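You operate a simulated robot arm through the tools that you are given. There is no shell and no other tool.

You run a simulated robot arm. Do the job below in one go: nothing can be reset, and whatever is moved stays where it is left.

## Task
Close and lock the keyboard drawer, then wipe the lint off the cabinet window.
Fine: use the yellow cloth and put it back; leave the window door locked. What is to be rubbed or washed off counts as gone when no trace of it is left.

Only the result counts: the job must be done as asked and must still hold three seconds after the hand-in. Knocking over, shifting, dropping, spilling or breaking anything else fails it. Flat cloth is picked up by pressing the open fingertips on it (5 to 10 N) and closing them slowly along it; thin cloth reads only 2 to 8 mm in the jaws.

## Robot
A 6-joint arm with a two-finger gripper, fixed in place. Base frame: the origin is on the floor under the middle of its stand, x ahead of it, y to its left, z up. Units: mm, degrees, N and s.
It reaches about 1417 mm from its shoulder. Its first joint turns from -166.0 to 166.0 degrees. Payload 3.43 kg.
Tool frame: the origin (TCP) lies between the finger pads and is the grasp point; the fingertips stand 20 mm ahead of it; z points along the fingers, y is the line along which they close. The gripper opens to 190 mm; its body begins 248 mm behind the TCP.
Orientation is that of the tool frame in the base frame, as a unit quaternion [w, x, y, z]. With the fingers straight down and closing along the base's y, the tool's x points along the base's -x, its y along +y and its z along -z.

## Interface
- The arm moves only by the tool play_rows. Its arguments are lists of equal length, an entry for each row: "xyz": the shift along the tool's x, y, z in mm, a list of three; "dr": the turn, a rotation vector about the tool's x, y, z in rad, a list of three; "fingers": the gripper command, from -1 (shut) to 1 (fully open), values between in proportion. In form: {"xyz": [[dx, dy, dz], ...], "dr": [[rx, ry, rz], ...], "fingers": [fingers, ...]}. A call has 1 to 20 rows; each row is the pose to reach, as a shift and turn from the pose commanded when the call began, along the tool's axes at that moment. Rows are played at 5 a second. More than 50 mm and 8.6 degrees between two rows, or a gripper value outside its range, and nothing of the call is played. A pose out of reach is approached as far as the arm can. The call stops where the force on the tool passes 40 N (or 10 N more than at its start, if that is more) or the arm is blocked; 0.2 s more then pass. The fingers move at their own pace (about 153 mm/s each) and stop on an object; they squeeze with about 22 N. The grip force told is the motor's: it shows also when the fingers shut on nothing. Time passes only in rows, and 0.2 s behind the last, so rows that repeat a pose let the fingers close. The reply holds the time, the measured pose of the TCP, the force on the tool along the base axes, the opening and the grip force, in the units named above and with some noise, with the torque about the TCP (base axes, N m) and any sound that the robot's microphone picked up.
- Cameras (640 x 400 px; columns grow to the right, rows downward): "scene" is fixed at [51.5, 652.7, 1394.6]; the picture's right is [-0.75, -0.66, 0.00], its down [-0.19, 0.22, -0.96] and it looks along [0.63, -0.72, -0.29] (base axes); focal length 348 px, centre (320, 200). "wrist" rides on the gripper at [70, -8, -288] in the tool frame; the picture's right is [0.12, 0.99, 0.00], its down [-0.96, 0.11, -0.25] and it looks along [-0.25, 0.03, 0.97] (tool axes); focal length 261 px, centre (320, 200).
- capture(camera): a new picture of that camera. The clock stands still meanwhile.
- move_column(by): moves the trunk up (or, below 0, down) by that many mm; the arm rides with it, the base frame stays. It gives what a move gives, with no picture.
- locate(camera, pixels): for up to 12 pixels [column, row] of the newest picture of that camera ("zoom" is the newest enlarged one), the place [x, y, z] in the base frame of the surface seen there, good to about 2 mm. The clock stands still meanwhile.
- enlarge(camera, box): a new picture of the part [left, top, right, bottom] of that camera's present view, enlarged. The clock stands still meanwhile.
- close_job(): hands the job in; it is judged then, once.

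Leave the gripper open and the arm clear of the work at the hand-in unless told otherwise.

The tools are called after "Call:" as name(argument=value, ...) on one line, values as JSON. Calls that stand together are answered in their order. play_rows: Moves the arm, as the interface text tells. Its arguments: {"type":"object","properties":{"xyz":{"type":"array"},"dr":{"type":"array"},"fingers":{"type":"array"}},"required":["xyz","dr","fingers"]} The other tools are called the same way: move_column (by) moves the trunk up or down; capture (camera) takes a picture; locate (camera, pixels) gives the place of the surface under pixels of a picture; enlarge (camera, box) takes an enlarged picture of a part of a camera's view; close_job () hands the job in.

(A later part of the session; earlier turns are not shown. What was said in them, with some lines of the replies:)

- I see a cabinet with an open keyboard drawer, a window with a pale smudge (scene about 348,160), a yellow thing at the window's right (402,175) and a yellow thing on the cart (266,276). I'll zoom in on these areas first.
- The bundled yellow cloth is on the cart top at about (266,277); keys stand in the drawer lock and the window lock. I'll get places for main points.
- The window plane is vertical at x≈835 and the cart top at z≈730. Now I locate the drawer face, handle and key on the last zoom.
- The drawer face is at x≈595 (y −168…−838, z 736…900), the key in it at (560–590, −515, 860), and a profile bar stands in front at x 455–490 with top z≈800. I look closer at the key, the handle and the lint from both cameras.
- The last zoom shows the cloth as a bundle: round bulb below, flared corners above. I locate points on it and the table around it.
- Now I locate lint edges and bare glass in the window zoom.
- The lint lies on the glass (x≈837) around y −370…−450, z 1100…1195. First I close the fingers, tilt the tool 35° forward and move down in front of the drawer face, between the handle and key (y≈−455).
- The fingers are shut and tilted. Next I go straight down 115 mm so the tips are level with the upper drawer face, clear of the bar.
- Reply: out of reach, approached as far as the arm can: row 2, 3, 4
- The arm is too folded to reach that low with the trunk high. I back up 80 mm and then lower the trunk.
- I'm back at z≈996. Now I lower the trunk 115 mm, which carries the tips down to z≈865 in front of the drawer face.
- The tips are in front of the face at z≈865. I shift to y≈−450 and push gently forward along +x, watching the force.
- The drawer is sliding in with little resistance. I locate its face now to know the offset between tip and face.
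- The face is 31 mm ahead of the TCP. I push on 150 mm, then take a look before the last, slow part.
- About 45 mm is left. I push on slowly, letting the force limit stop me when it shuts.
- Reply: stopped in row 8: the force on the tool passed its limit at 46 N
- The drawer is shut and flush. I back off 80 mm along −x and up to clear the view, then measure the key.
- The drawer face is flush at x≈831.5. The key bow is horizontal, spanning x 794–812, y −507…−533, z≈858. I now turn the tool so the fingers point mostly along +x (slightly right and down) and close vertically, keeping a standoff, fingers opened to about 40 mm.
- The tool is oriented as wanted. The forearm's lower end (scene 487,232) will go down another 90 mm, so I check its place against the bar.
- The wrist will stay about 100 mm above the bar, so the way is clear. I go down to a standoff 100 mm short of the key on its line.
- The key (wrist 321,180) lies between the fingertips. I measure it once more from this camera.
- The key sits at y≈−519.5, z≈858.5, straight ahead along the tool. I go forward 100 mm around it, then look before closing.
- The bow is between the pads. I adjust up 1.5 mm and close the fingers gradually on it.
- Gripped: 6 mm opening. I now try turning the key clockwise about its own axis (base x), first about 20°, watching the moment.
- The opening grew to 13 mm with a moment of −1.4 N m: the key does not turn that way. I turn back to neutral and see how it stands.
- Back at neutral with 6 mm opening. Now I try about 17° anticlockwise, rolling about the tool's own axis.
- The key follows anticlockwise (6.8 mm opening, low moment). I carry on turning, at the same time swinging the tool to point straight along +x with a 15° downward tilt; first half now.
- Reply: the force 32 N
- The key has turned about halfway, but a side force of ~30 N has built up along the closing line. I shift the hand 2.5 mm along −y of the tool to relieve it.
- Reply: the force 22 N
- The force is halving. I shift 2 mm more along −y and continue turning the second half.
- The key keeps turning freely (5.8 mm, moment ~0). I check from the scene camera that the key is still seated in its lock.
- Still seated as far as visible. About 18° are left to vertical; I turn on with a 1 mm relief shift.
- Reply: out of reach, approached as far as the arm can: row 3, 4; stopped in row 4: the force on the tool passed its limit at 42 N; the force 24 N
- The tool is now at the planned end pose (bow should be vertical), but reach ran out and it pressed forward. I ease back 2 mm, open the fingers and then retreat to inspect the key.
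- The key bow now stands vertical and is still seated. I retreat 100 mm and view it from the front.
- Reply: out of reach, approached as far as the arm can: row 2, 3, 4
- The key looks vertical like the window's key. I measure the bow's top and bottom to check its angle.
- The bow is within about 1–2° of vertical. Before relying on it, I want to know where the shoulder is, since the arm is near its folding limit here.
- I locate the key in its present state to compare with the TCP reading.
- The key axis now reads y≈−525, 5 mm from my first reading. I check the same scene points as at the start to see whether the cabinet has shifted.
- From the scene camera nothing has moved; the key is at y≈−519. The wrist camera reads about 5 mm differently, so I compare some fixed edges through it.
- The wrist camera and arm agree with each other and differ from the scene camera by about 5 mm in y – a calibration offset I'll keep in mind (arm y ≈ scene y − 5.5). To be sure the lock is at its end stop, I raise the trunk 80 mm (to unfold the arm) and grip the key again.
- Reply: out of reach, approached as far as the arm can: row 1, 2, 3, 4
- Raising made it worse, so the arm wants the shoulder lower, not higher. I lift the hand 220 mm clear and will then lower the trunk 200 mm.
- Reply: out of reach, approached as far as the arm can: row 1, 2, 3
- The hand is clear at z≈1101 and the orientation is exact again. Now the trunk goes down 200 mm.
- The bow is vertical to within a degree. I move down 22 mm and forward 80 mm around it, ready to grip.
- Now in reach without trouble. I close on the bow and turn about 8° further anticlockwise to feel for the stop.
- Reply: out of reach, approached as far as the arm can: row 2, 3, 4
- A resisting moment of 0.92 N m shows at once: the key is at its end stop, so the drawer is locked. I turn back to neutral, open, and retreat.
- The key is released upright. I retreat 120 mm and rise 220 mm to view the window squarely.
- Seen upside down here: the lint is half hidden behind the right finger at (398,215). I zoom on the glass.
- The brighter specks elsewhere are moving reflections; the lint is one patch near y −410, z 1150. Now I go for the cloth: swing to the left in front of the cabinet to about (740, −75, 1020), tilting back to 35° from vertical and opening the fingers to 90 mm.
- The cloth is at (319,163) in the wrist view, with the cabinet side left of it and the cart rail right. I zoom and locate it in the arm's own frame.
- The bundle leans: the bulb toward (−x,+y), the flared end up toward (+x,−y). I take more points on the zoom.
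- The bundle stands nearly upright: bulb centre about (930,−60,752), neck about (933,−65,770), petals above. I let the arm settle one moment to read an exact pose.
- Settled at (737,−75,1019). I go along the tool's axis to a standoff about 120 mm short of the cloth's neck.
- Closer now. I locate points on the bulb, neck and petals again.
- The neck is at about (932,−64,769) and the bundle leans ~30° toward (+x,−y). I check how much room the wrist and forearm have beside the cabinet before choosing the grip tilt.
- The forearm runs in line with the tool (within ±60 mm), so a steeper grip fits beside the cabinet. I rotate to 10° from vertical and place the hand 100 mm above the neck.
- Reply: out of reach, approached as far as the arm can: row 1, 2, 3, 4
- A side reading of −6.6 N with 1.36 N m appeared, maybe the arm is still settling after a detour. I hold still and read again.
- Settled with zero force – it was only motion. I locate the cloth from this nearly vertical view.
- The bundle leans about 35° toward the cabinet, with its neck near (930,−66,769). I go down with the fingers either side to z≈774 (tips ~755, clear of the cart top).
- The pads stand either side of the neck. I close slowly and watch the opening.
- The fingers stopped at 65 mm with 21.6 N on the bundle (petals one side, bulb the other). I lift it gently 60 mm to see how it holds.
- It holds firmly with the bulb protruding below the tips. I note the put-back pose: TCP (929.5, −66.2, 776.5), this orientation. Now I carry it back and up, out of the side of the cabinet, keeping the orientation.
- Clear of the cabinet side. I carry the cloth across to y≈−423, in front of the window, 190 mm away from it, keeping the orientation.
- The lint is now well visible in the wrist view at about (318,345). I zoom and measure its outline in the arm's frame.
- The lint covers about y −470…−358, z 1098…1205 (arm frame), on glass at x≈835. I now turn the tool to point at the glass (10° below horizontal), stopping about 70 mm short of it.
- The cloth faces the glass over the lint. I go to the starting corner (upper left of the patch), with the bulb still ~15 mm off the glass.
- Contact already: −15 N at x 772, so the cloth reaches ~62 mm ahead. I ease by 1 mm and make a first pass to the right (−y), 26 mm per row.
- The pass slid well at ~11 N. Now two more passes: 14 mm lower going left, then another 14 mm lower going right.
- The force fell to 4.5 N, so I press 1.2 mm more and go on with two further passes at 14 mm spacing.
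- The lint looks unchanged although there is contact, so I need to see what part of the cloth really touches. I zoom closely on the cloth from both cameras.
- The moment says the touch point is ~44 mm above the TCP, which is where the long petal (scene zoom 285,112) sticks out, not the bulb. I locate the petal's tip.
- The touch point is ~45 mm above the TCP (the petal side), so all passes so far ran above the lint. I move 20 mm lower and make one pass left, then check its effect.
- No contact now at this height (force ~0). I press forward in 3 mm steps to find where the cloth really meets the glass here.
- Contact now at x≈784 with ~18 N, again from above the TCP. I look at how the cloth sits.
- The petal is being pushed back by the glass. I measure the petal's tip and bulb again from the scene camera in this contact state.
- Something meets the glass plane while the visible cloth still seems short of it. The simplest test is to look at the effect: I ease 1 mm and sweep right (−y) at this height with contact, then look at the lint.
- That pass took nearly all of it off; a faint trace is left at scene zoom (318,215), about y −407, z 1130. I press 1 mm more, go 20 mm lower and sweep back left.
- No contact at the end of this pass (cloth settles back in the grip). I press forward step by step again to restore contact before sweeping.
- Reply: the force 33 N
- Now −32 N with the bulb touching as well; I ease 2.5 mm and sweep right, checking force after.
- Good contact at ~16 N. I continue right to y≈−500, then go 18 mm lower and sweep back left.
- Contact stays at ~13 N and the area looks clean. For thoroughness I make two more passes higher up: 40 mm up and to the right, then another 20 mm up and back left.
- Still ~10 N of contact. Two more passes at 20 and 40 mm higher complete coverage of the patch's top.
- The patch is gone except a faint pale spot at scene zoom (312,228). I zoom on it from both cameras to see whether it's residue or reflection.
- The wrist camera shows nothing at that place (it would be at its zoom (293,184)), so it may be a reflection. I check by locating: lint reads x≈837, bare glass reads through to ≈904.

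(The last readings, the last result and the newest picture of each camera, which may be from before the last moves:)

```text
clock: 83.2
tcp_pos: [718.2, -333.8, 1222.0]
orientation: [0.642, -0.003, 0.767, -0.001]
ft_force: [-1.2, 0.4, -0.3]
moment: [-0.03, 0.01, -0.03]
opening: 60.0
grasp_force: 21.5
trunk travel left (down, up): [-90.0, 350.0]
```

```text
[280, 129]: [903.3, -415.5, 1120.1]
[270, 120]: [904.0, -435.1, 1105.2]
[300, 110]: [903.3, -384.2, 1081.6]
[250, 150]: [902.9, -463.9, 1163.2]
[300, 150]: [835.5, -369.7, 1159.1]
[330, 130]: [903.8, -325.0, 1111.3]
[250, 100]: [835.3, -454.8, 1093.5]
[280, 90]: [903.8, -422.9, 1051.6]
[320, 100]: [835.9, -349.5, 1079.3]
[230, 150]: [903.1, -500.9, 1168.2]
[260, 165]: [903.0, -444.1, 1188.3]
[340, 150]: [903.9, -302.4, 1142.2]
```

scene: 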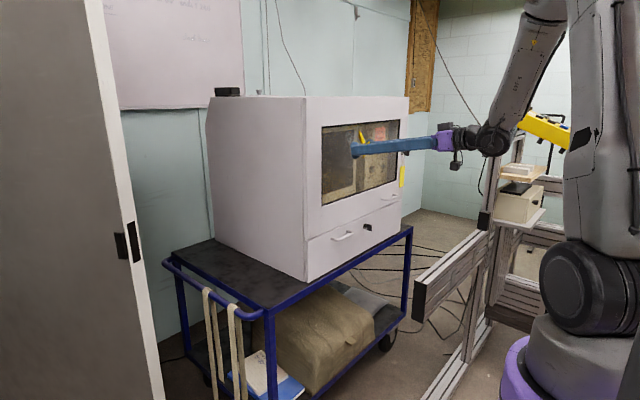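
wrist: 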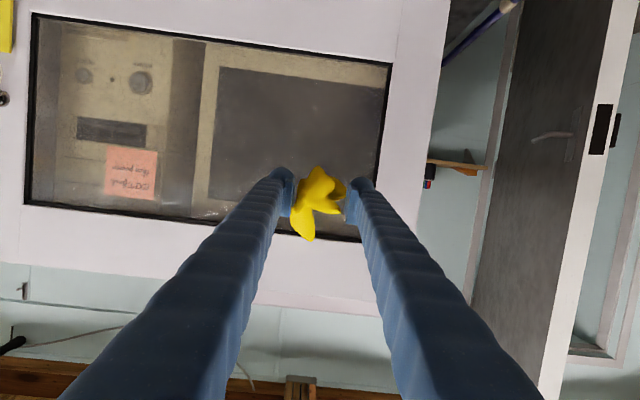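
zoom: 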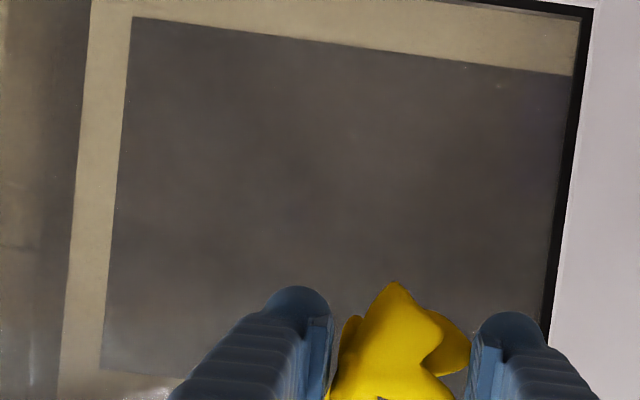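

The readings at the pale spot go through to 905 (no lint), and from the wrist it's invisible, so it seems a static reflection. To be sure I move the hand 200 mm right and view that part of the glass from another angle.

Call:
play_rows(xyz=[[0, -40, 0], [0, -80, 0], [0, -120, 0], [0, -160, 0], [0, -200, 0], [0, -200, 0]], dr=[[0, 0, 0], [0, 0, 0], [0, 0, 0], [0, 0, 0], [0, 0, 0], [0, 0, 0]], fingers=[-1, -1, -1, -1, -1, -1])

Call:
capture(camera="wrist")

Call:
enlarge(camera="wrist", box=[300, 40, 520, 240])

Call:
enlarge(camera="scene", box=[320, 115, 370, 205])

```text
clock: 84.6
tcp_pos: [718.8, -536.5, 1223.5]
orientation: [0.642, -0.003, 0.767, 0.0]
ft_force: [-1.0, -0.7, -1.2]
moment: [0.06, -0.09, 0.13]
opening: 59.9
grasp_force: 21.9
trunk travel left (down, up): [-90.0, 350.0]
```

```text
taken
```

wrist: 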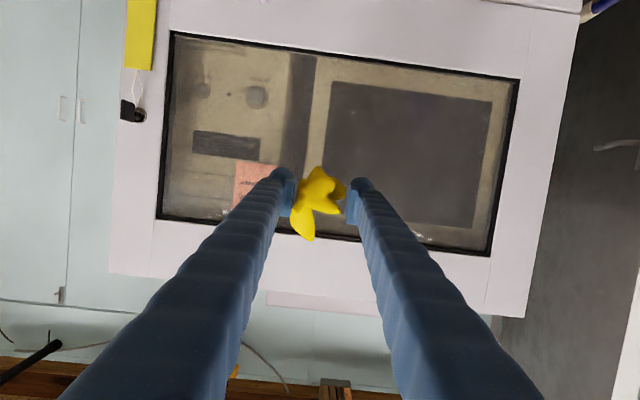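

```text
2.00 times, centred on (410, 140) of wrist
```

zoom: 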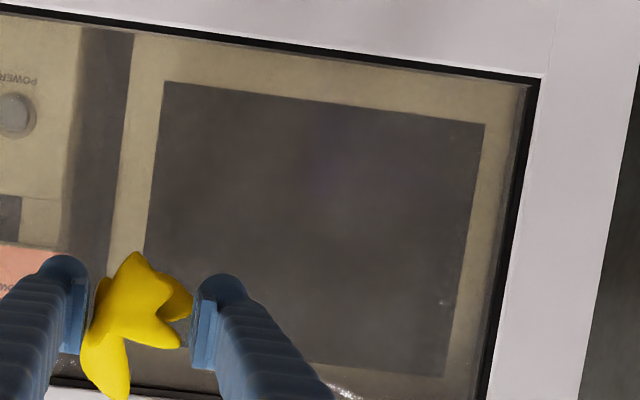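

```text
4.44 times, centred on (345, 160) of scene
```

zoom: 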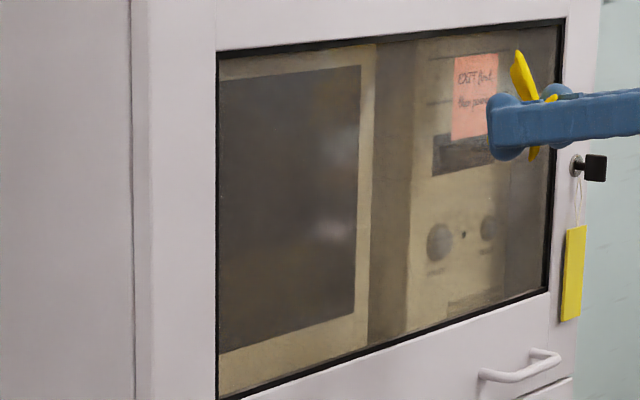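

From here too the glass looks uniformly clean; the faint pale spot in the scene view stays put like a reflection. As insurance I rub once more right over that place (y≈−409, z≈1132) with good contact.

Call:
play_rows(xyz=[[16.9, 24, 16], [33.7, 48, 31.9], [50.6, 72, 47.9], [67.4, 96, 63.8], [66.1, 96, 72], [64.8, 96, 80.5], [64.8, 118, 80.5], [64.8, 140, 80.5], [64.8, 162, 80.5], [64.8, 140, 80.5], [64.8, 118, 80.5], [64.8, 96, 80.5]], dr=[[0, 0, 0], [0, 0, 0], [0, 0, 0], [0, 0, 0], [0, 0, 0], [0, 0, 0], [0, 0, 0], [0, 0, 0], [0, 0, 0], [0, 0, 0], [0, 0, 0], [0, 0, 0]], fingers=[-1, -1, -1, -1, -1, -1, -1, -1, -1, -1, -1, -1])

```text
clock: 87.2
tcp_pos: [783.5, -441.7, 1146.7]
orientation: [0.642, -0.003, 0.767, -0.002]
ft_force: [-9.0, 0.9, -1.1]
moment: [-0.02, -0.11, 0.05]
opening: 59.6
grasp_force: 21.7
trunk travel left (down, up): [-90.0, 350.0]
```

Contact of 9 N. I add one more rub 18 mm lower and then back off and look.

Call:
play_rows(xyz=[[17.7, 0, 3.6], [17.7, 22, 3.6], [17.7, 44, 3.6], [17.7, 66, 3.6], [8.9, 66, 2], [8.9, 44, 2], [8.9, 22, 2], [8.9, 0, 2], [8.9, 0, -20], [8.9, -30, -45], [8.9, -60, -70], [8.9, -100, -75], [8.9, -140, -75]], dr=[[0, 0, 0], [0, 0, 0], [0, 0, 0], [0, 0, 0], [0, 0, 0], [0, 0, 0], [0, 0, 0], [0, 0, 0], [0, 0, 0], [0, 0, 0], [0, 0, 0], [0, 0, 0], [0, 0, 0]], fingers=[-1, -1, -1, -1, -1, -1, -1, -1, -1, -1, -1, -1, -1])

Call:
enlarge(camera="scene", box=[320, 115, 370, 205])

Call:
enlarge(camera="wrist", box=[300, 40, 520, 240])

```text
clock: 90.0
tcp_pos: [712.7, -580.7, 1149.2]
orientation: [0.642, -0.003, 0.766, -0.002]
ft_force: [-0.2, -0.5, 0.5]
moment: [0.02, 0.06, -0.05]
opening: 59.4
grasp_force: 22.1
trunk travel left (down, up): [-90.0, 350.0]
```

```text
4.44 times, centred on (345, 160) of scene
```

zoom: 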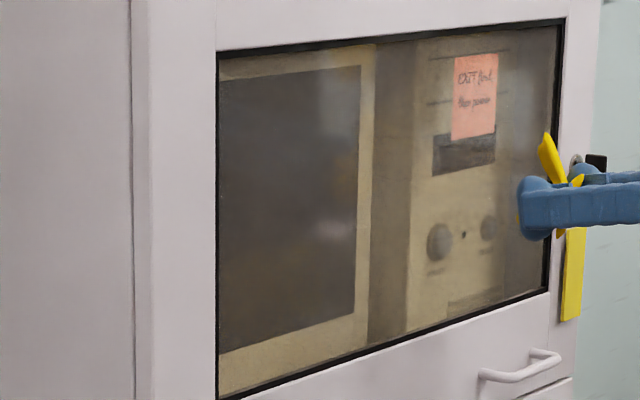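

```text
2.00 times, centred on (410, 140) of wrist
```

zoom: 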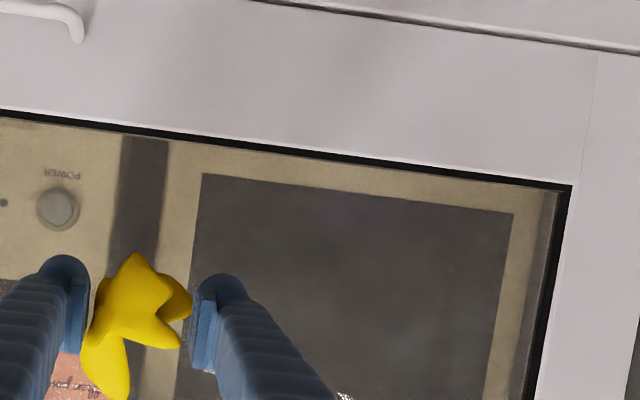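

The spot is unchanged and invisible from the wrist: a reflection. The window is clean. Now I bring the cloth back: swing to y≈−428, away from the glass, and turn the tool to point down (175°).

Call:
play_rows(xyz=[[3.8, 15.3, -4.7], [7.6, 30.5, -9.4], [11.4, 45.8, -14], [15.2, 61.1, -18.7], [19, 76.4, -23.4], [22.8, 91.6, -28.1], [26.6, 106.9, -32.8], [30.4, 122.2, -37.4], [34.2, 137.4, -42.1], [38, 152.7, -46.8], [38, 152.7, -46.8]], dr=[[0, 0.131, 0], [0, 0.262, 0], [0, 0.393, 0], [0, 0.524, 0], [0, 0.655, 0], [0, 0.785, 0], [0, 0.916, 0], [0, 1.047, 0], [0, 1.178, 0], [0, 1.309, 0], [0, 1.309, 0]], fingers=[-1, -1, -1, -1, -1, -1, -1, -1, -1, -1, -1])

Call:
enlarge(camera="wrist", box=[250, 120, 390, 240])

Call:
capture(camera="scene")

```text
clock: 92.4
tcp_pos: [658.2, -428.6, 1120.6]
orientation: [0.042, -0.001, 0.999, -0.004]
ft_force: [0.0, -0.3, -0.6]
moment: [-0.03, 0.04, 0.01]
opening: 58.7
grasp_force: 21.9
trunk travel left (down, up): [-90.0, 350.0]
```

```text
3.33 times, centred on (320, 180) of wrist
```

zoom: 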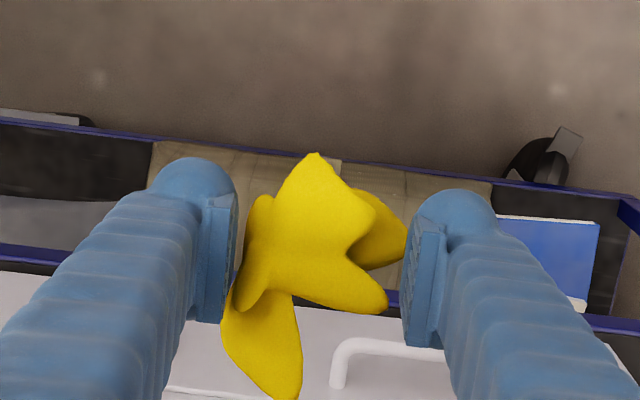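

```text
taken
```

scene: 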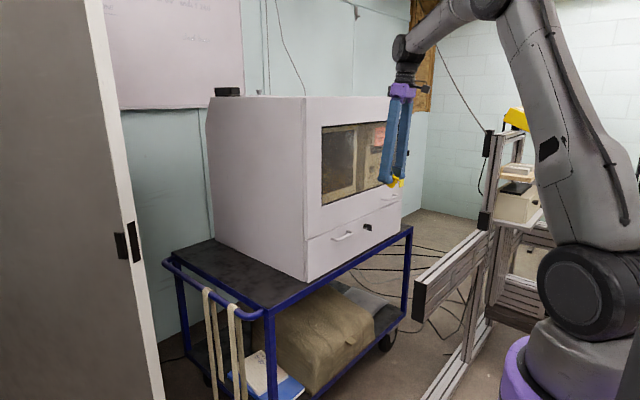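

The view is clear; the cloth has turned a little in the grip. I locate its parts relative to the hand to plan the put-down.

Call:
locate(camera="zoom", pixels=[[400, 235], [380, 210], [385, 260], [375, 300], [315, 165], [285, 385], [265, 340], [240, 300], [260, 210], [300, 250], [290, 290], [340, 270]])

Call:
enlarge(camera="scene", box=[375, 150, 425, 200])

```text
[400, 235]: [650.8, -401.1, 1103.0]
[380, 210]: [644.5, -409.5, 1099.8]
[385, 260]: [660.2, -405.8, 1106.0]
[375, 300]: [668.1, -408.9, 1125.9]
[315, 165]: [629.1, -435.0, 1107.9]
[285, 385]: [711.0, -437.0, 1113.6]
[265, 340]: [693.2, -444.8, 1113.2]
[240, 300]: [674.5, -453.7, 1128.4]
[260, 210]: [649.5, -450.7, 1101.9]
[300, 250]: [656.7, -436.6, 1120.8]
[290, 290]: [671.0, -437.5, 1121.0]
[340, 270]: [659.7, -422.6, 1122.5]
```

```text
8.00 times, centred on (400, 175) of scene
```

zoom: 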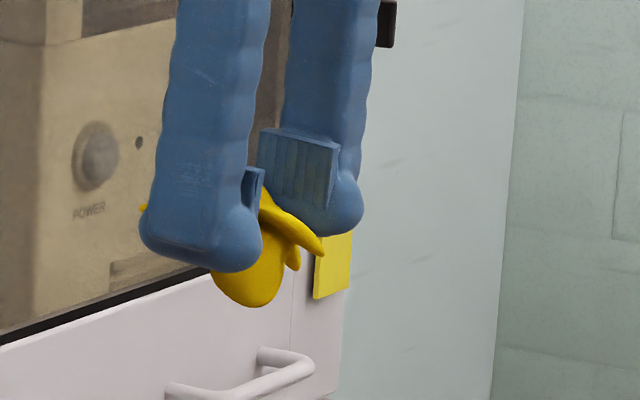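

The cloth turned about 15° in the grip; tilting the hand to ~184° will restore its original attitude. I carry it back left along the same free path to about (687, −65, 995), adding that tilt.

Call:
play_rows(xyz=[[-2, 40.3, 14.1], [-4, 80.7, 28.2], [-6, 121, 42.3], [-8, 161.3, 56.4], [-10, 201.7, 70.6], [-12, 242, 84.7], [-14, 282.3, 98.8], [-16, 322.7, 112.9], [-18, 363, 127], [-18, 363, 127]], dr=[[0, 0.0174, 0], [0, 0.035, 0], [0, 0.052, 0], [0, 0.07, 0], [0, 0.087, 0], [0, 0.105, 0], [0, 0.122, 0], [0, 0.14, 0], [0, 0.157, 0], [0, 0.157, 0]], fingers=[-1, -1, -1, -1, -1, -1, -1, -1, -1, -1])

Call:
capture(camera="scene")

Call:
capture(camera="wrist")

```text
clock: 94.6
tcp_pos: [685.2, -64.8, 993.5]
orientation: [-0.037, -0.001, 0.999, -0.004]
ft_force: [0.0, -0.1, -0.5]
moment: [-0.14, 0.06, 0.03]
opening: 58.7
grasp_force: 22.5
trunk travel left (down, up): [-90.0, 350.0]
```

```text
taken
```

scene: 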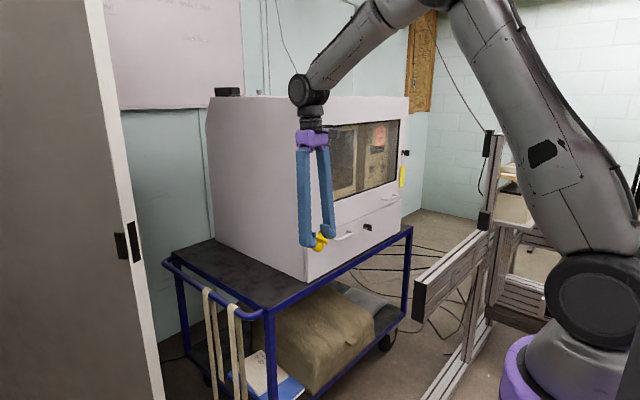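

```text
taken
```

wrist: 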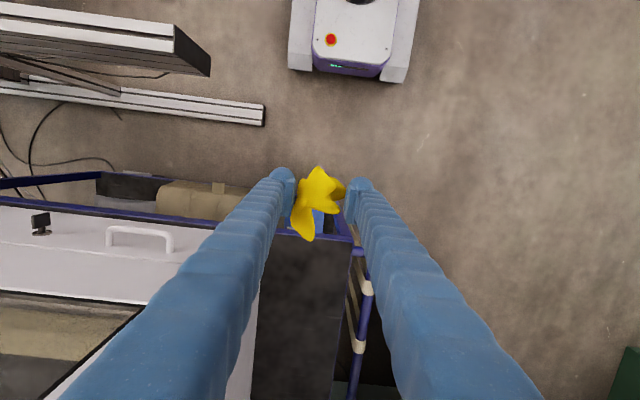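

Now forward alongside the cabinet to 75 mm above the put-down place.

Call:
play_rows(xyz=[[-36.6, -0.2, 17.9], [-73.3, -0.3, 35.7], [-109.9, -0.5, 53.6], [-146.6, -0.7, 71.5], [-183.2, -0.9, 89.4], [-219.9, -1, 107.2], [-256.5, -1.2, 125.1], [-256.5, -1.2, 125.1]], dr=[[0, 0, 0], [0, 0, 0], [0, 0, 0], [0, 0, 0], [0, 0, 0], [0, 0, 0], [0, 0, 0], [0, 0, 0]], fingers=[-1, -1, -1, -1, -1, -1, -1, -1])

Call:
capture(camera="scene")

Call:
capture(camera="wrist")

```text
clock: 96.4
tcp_pos: [933.1, -68.2, 848.7]
orientation: [-0.037, -0.003, 0.999, -0.003]
ft_force: [0.3, -0.5, -0.1]
moment: [0.03, 0.05, 0.01]
opening: 58.0
grasp_force: 22.2
trunk travel left (down, up): [-90.0, 350.0]
```

```text
taken
```

scene: 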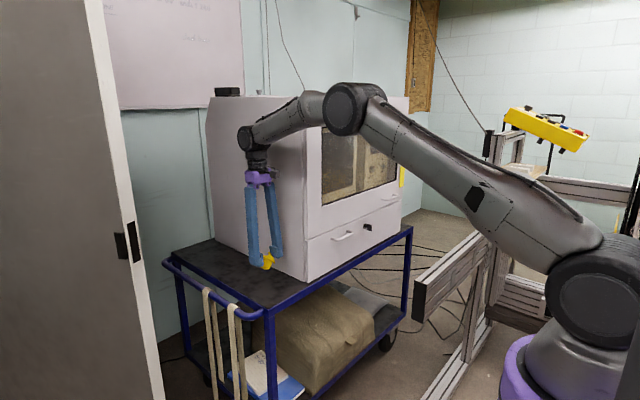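

```text
taken
```

wrist: 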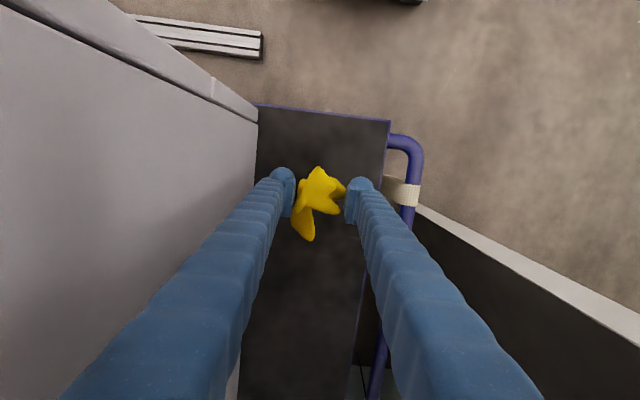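

In place above the cart, no contact. I measure how low the bulb hangs.

Call:
enlarge(camera="scene", box=[240, 235, 300, 285])

Call:
locate(camera="scene", pixels=[[267, 260], [267, 265], [266, 268], [269, 268], [272, 262], [265, 264]])

```text
8.00 times, centred on (270, 260) of scene
```

zoom: 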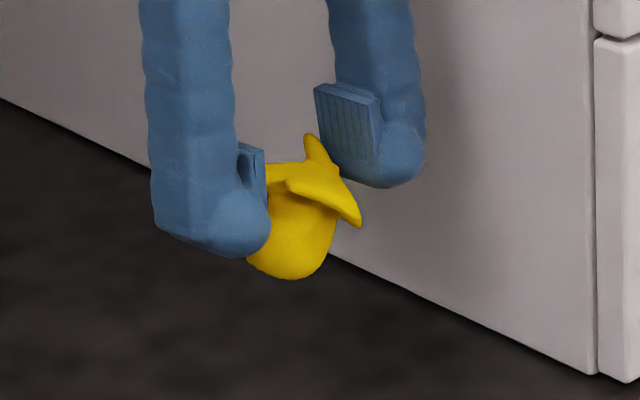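

```text
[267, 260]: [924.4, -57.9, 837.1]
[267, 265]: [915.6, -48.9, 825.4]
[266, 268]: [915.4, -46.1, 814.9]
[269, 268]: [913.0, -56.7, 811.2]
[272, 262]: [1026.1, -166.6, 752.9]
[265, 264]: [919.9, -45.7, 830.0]
```

The bulb hangs ~46 mm below the TCP as before. I lower 68 mm, slowing at the end, to just touching the cart top.

Call:
play_rows(xyz=[[-0.5, 0.5, 20], [-1.9, 1, 40], [-3, 1.5, 54], [-3.6, 2, 62], [-4, 2, 66], [-4, 2, 68], [-4, 2, 68]], dr=[[0, 0, 0], [0, 0, 0], [0, 0, 0], [0, 0, 0], [0, 0, 0], [0, 0, 0], [0, 0, 0]], fingers=[-1, -1, -1, -1, -1, -1, -1])

Call:
enlarge(camera="scene", box=[235, 240, 305, 295])

```text
clock: 98.0
tcp_pos: [932.1, -65.2, 784.0]
orientation: [-0.033, -0.001, 0.999, -0.004]
ft_force: [14.5, -3.5, 29.7]
moment: [-0.1, 0.18, 0.05]
opening: 58.7
grasp_force: 21.6
trunk travel left (down, up): [-90.0, 350.0]
```

```text
7.27 times, centred on (270, 268) of scene
```

zoom: 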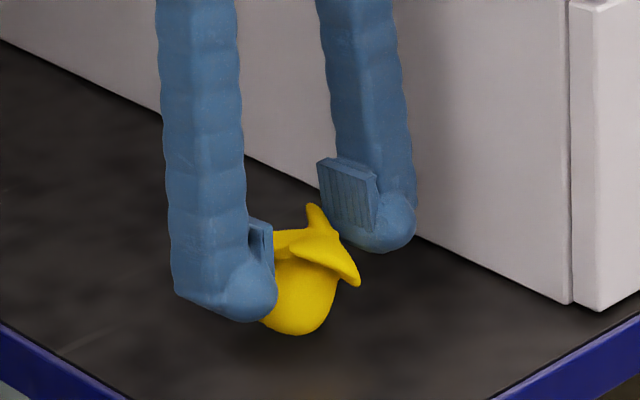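

It touches the cart a bit early with 30 N. I ease up 3.5 mm to relieve the press before opening.

Call:
play_rows(xyz=[[0, 0, -2], [0, 0, -3.5], [0, 0, -3.5]], dr=[[0, 0, 0], [0, 0, 0], [0, 0, 0]], fingers=[-1, -1, -1])

```text
clock: 98.8
tcp_pos: [929.1, -65.5, 783.0]
orientation: [-0.037, -0.001, 0.999, -0.002]
ft_force: [1.4, 1.9, 5.9]
moment: [0.12, 0.17, -0.1]
opening: 58.3
grasp_force: 21.6
trunk travel left (down, up): [-90.0, 350.0]
```

Down to 6 N. I now open slowly to let the bundle settle.

Call:
play_rows(xyz=[[0, 0, 0], [0, 0, 0], [0, 0, 0], [0, 0, 0], [0, 0, 0], [0, 0, 0]], dr=[[0, 0, 0], [0, 0, 0], [0, 0, 0], [0, 0, 0], [0, 0, 0], [0, 0, 0]], fingers=[-0.38, -0.35, -0.31, -0.26, -0.2, -0.1])

Call:
enlarge(camera="scene", box=[235, 240, 305, 295])

Call:
enlarge(camera="wrist", box=[250, 120, 390, 240])

```text
clock: 100.2
tcp_pos: [931.6, -66.4, 784.0]
orientation: [-0.035, -0.002, 0.999, -0.003]
ft_force: [-0.1, 0.6, 0.1]
moment: [-0.03, 0.01, 0.03]
opening: 85.7
grasp_force: 0.1
trunk travel left (down, up): [-90.0, 350.0]
```

```text
7.27 times, centred on (270, 268) of scene
```

zoom: 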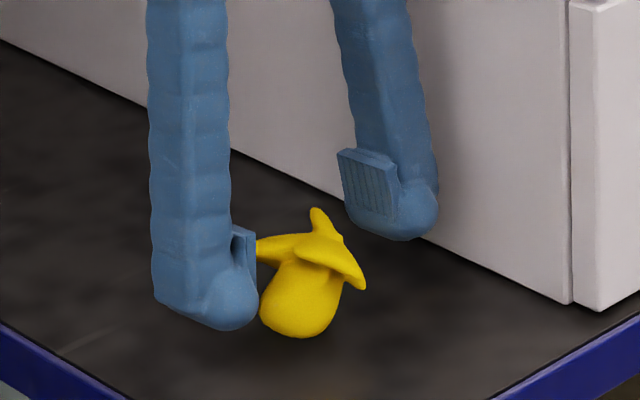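

```text
3.33 times, centred on (320, 180) of wrist
```

zoom: 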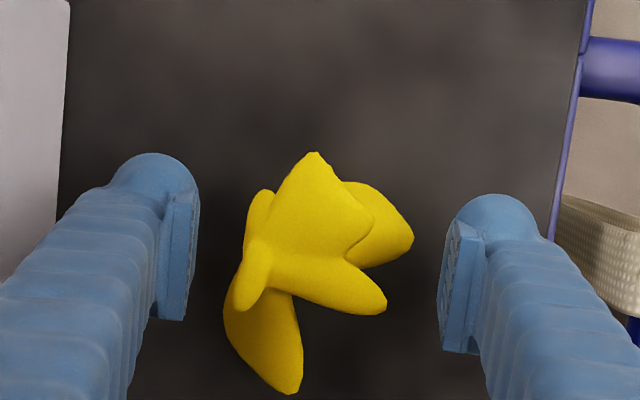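

The bundle rests as it did at first, free of the pads. I open a bit more and rise straight up 110 mm.

Call:
play_rows(xyz=[[0, 0, 0], [0, 0, 0], [0.7, 0, -10], [2.2, 0, -30], [4.4, 0, -60], [6.2, 0, -85], [8, 0, -110]], dr=[[0, 0, 0], [0, 0, 0], [0, 0, 0], [0, 0, 0], [0, 0, 0], [0, 0, 0], [0, 0, 0]], fingers=[-0.02, -0.02, -0.02, -0.02, -0.02, -0.02, -0.02])

Call:
enlarge(camera="scene", box=[235, 240, 305, 295])

Call:
locate(camera="scene", pixels=[[266, 277], [268, 284], [266, 274], [271, 279], [266, 270]])

```text
clock: 101.8
tcp_pos: [930.4, -64.8, 893.4]
orientation: [-0.035, -0.002, 0.999, -0.002]
ft_force: [0.2, -0.9, 0.2]
moment: [-0.02, 0.01, 0.0]
opening: 93.2
grasp_force: 0.0
trunk travel left (down, up): [-90.0, 350.0]
```

```text
7.27 times, centred on (270, 268) of scene
```

zoom: 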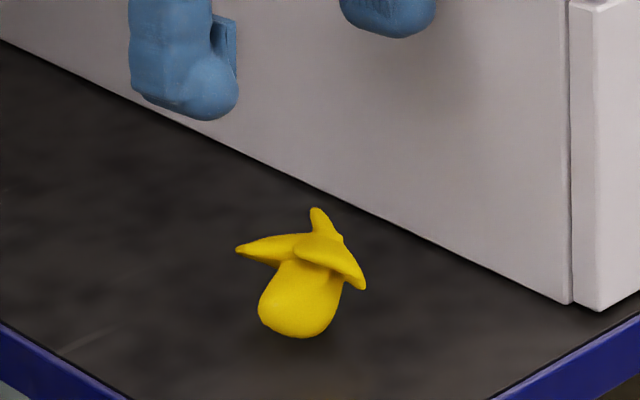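

```text
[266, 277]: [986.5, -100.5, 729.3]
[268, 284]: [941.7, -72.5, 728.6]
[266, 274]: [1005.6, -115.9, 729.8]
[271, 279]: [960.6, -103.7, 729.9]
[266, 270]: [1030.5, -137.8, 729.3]
```

The cloth stands by itself. (The last readings used an older picture.) I measure it on the fresh zoom and compare with the start.

Call:
locate(camera="zoom", pixels=[[300, 325], [270, 300], [335, 300], [300, 290], [245, 248], [318, 215], [360, 283], [320, 250]])

Call:
capture(camera="wrist")

Call:
enlarge(camera="scene", box=[245, 255, 290, 295])

```text
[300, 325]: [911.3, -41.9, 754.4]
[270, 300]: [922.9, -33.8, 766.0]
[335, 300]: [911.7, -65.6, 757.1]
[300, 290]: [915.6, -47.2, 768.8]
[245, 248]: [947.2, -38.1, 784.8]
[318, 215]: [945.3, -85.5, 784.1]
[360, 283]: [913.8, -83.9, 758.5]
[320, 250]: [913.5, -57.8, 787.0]
```

```text
taken
```

wrist: 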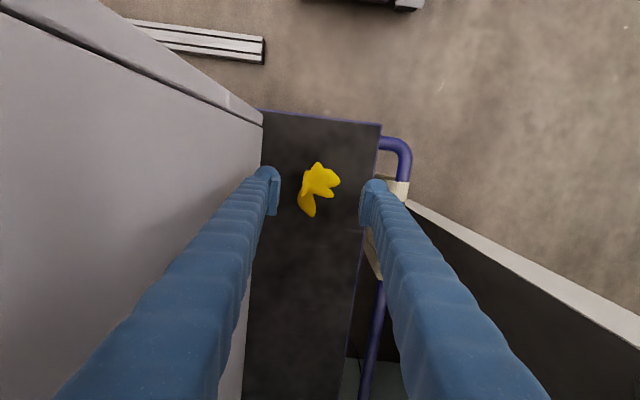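

```text
10.00 times, centred on (268, 275) of scene
```

zoom: 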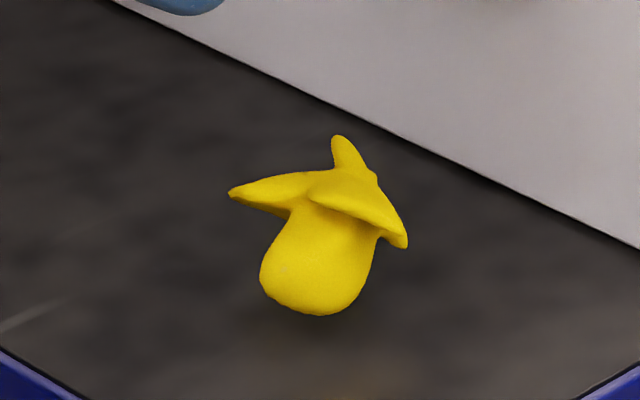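

The cloth is back within a few millimetres of its first place and attitude. I retreat backward and up, out from beside the cabinet.

Call:
play_rows(xyz=[[10, 0, -35], [40, 0, -60], [80, 0, -75], [122, 0, -85], [165, 0, -90], [208, 0, -92], [250, 0, -93], [250, 0, -93]], dr=[[0, 0, 0], [0, 0, 0], [0, 0, 0], [0, 0, 0], [0, 0, 0], [0, 0, 0], [0, 0, 0], [0, 0, 0]], fingers=[-0.02, -0.02, -0.02, -0.02, -0.02, -0.02, -0.02, -0.02])

Call:
capture(camera="scene")

Call:
enlarge(camera="scene", box=[315, 115, 415, 250])

```text
clock: 103.6
tcp_pos: [687.0, -67.3, 1006.1]
orientation: [-0.036, -0.002, 0.999, -0.002]
ft_force: [0.4, 0.4, 0.9]
moment: [-0.01, -0.03, -0.05]
opening: 93.0
grasp_force: 0.1
trunk travel left (down, up): [-90.0, 350.0]
```

```text
taken
```

scene: 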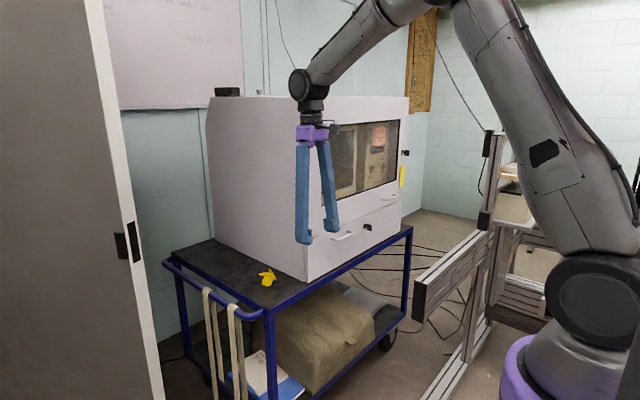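

```text
2.96 times, centred on (365, 182) of scene
```

zoom: 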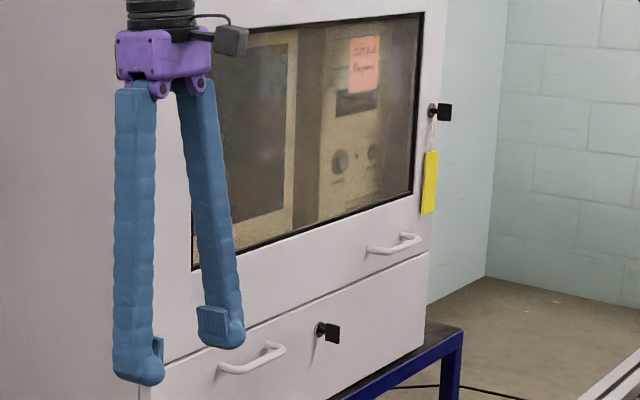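

All stands as wanted: drawer shut, its key upright, window key upright. I move the arm back up to a clear place and open the gripper fully, then check the glass once more from the first viewpoint.

Call:
play_rows(xyz=[[13.4, -32.1, -25.8], [26.8, -64.2, -51.6], [40.1, -96.3, -77.5], [53.5, -128.4, -103.3], [66.9, -160.5, -129.1], [80.3, -192.5, -154.9], [93.7, -224.6, -180.7], [107.1, -256.7, -206.5], [120.4, -288.8, -232.4], [133.8, -320.9, -258.2], [147.2, -353, -284], [147.2, -353, -284]], dr=[[0, 0, 0], [0, 0, 0], [0, 0, 0], [0, 0, 0], [0, 0, 0], [0, 0, 0], [0, 0, 0], [0, 0, 0], [0, 0, 0], [0, 0, 0], [0, 0, 0], [0, 0, 0]], fingers=[-0.02, -0.02, 0.1, 0.3, 0.5, 0.7, 0.9, 1, 1, 1, 1, 1])

Call:
capture(camera="wrist")

Call:
capture(camera="scene")

```text
clock: 106.2
tcp_pos: [563.1, -417.9, 1303.2]
orientation: [-0.035, -0.001, 0.999, -0.002]
ft_force: [0.0, -1.3, 0.1]
moment: [0.15, -0.04, 0.01]
opening: 189.6
grasp_force: 0.1
trunk travel left (down, up): [-90.0, 350.0]
```

```text
taken
```

wrist: 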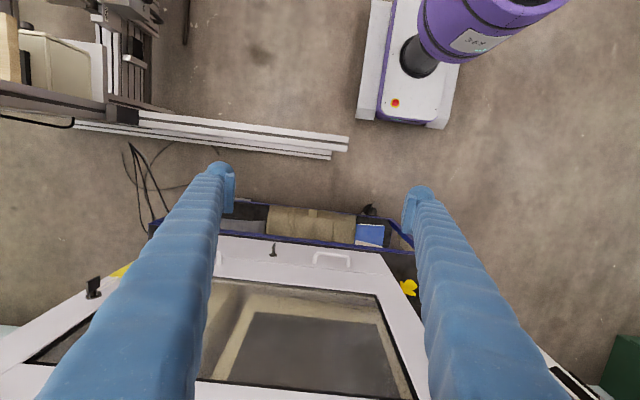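

```text
taken
```

scene: 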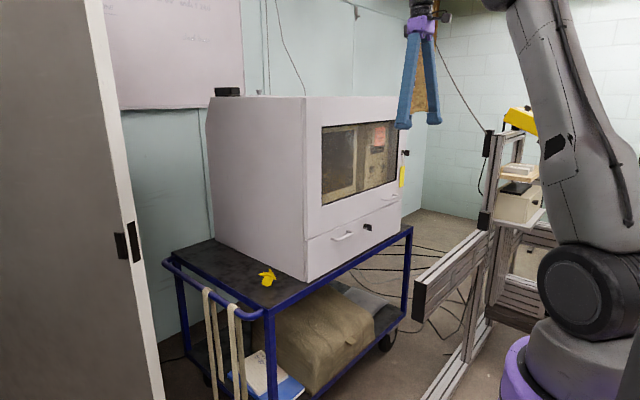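

Everything is in view. I zoom once more on the glass, the drawer with its key, and the cloth.

Call:
enlarge(camera="wrist", box=[200, 270, 420, 400])

Call:
enlarge(camera="scene", box=[315, 115, 405, 210])

Call:
enlarge(camera="scene", box=[300, 190, 420, 290])

Call:
enlarge(camera="scene", box=[245, 255, 290, 295])

```text
2.91 times, centred on (310, 335) of wrist
```

zoom: 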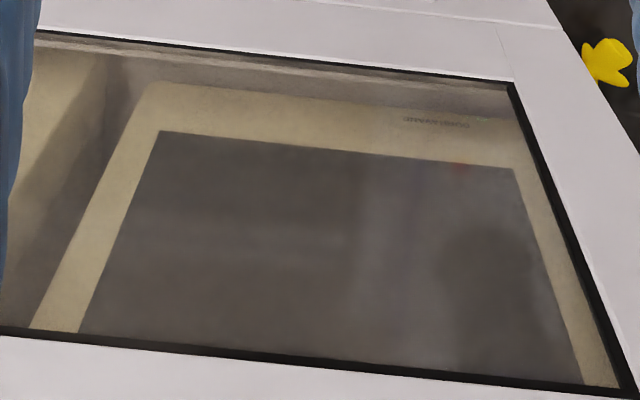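

```text
4.21 times, centred on (360, 162) of scene
```

zoom: 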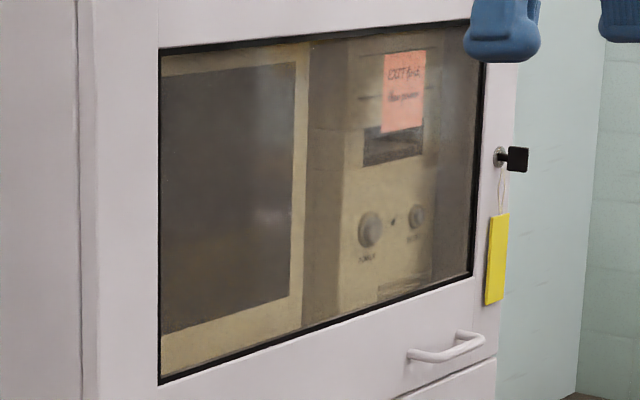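

```text
4.00 times, centred on (360, 240) of scene
```

zoom: 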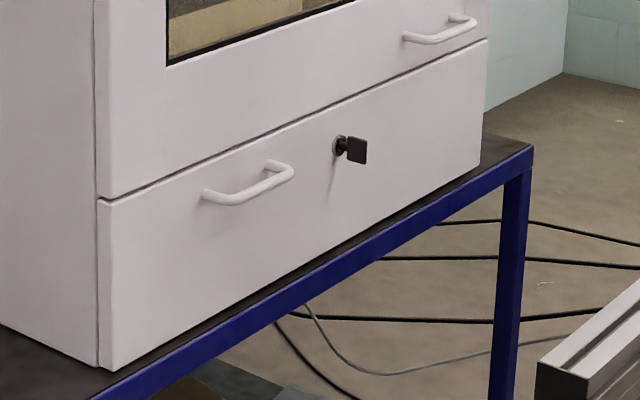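

```text
10.00 times, centred on (268, 275) of scene
```

zoom: 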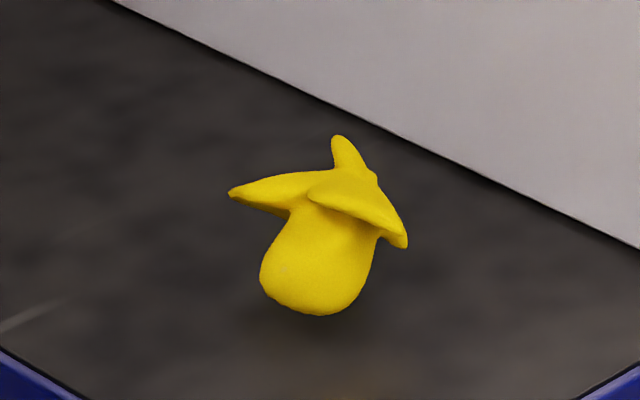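

The glass is clean: the pale haze shifted when the arm moved, so it was only a reflection. The drawer is flush with its key upright at the stop. The window key is untouched, and the cloth stands still at its place. The gripper is open and the arm is clear, so I hand the job in.

Call:
close_job()

```text
The job is handed in.
```

I closed and locked the keyboard drawer, wiped the lint off the cabinet window, and handed the job in.

- **Drawer:** It is flush with the cabinet front. I turned the key a quarter turn anticlockwise to its end stop, which I felt as a firm resisting moment. I did not pull on the drawer to test the lock.
- **Window:** I wiped the lint off with the yellow cloth. The last views from both cameras show no trace of it. A faint pale patch in the scene view looks like a reflection: rubbing did not change it, it shifted when the arm moved, and the wrist camera could not see it.
- **Cloth:** It is back on the cart within a few millimetres of where it was, turned slightly.
- **Window door:** I never touched its key, and it stands as it did at the start.

At the hand-in the gripper was fully open and the arm was clear of the cabinet. I saw nothing else knocked over or shifted.
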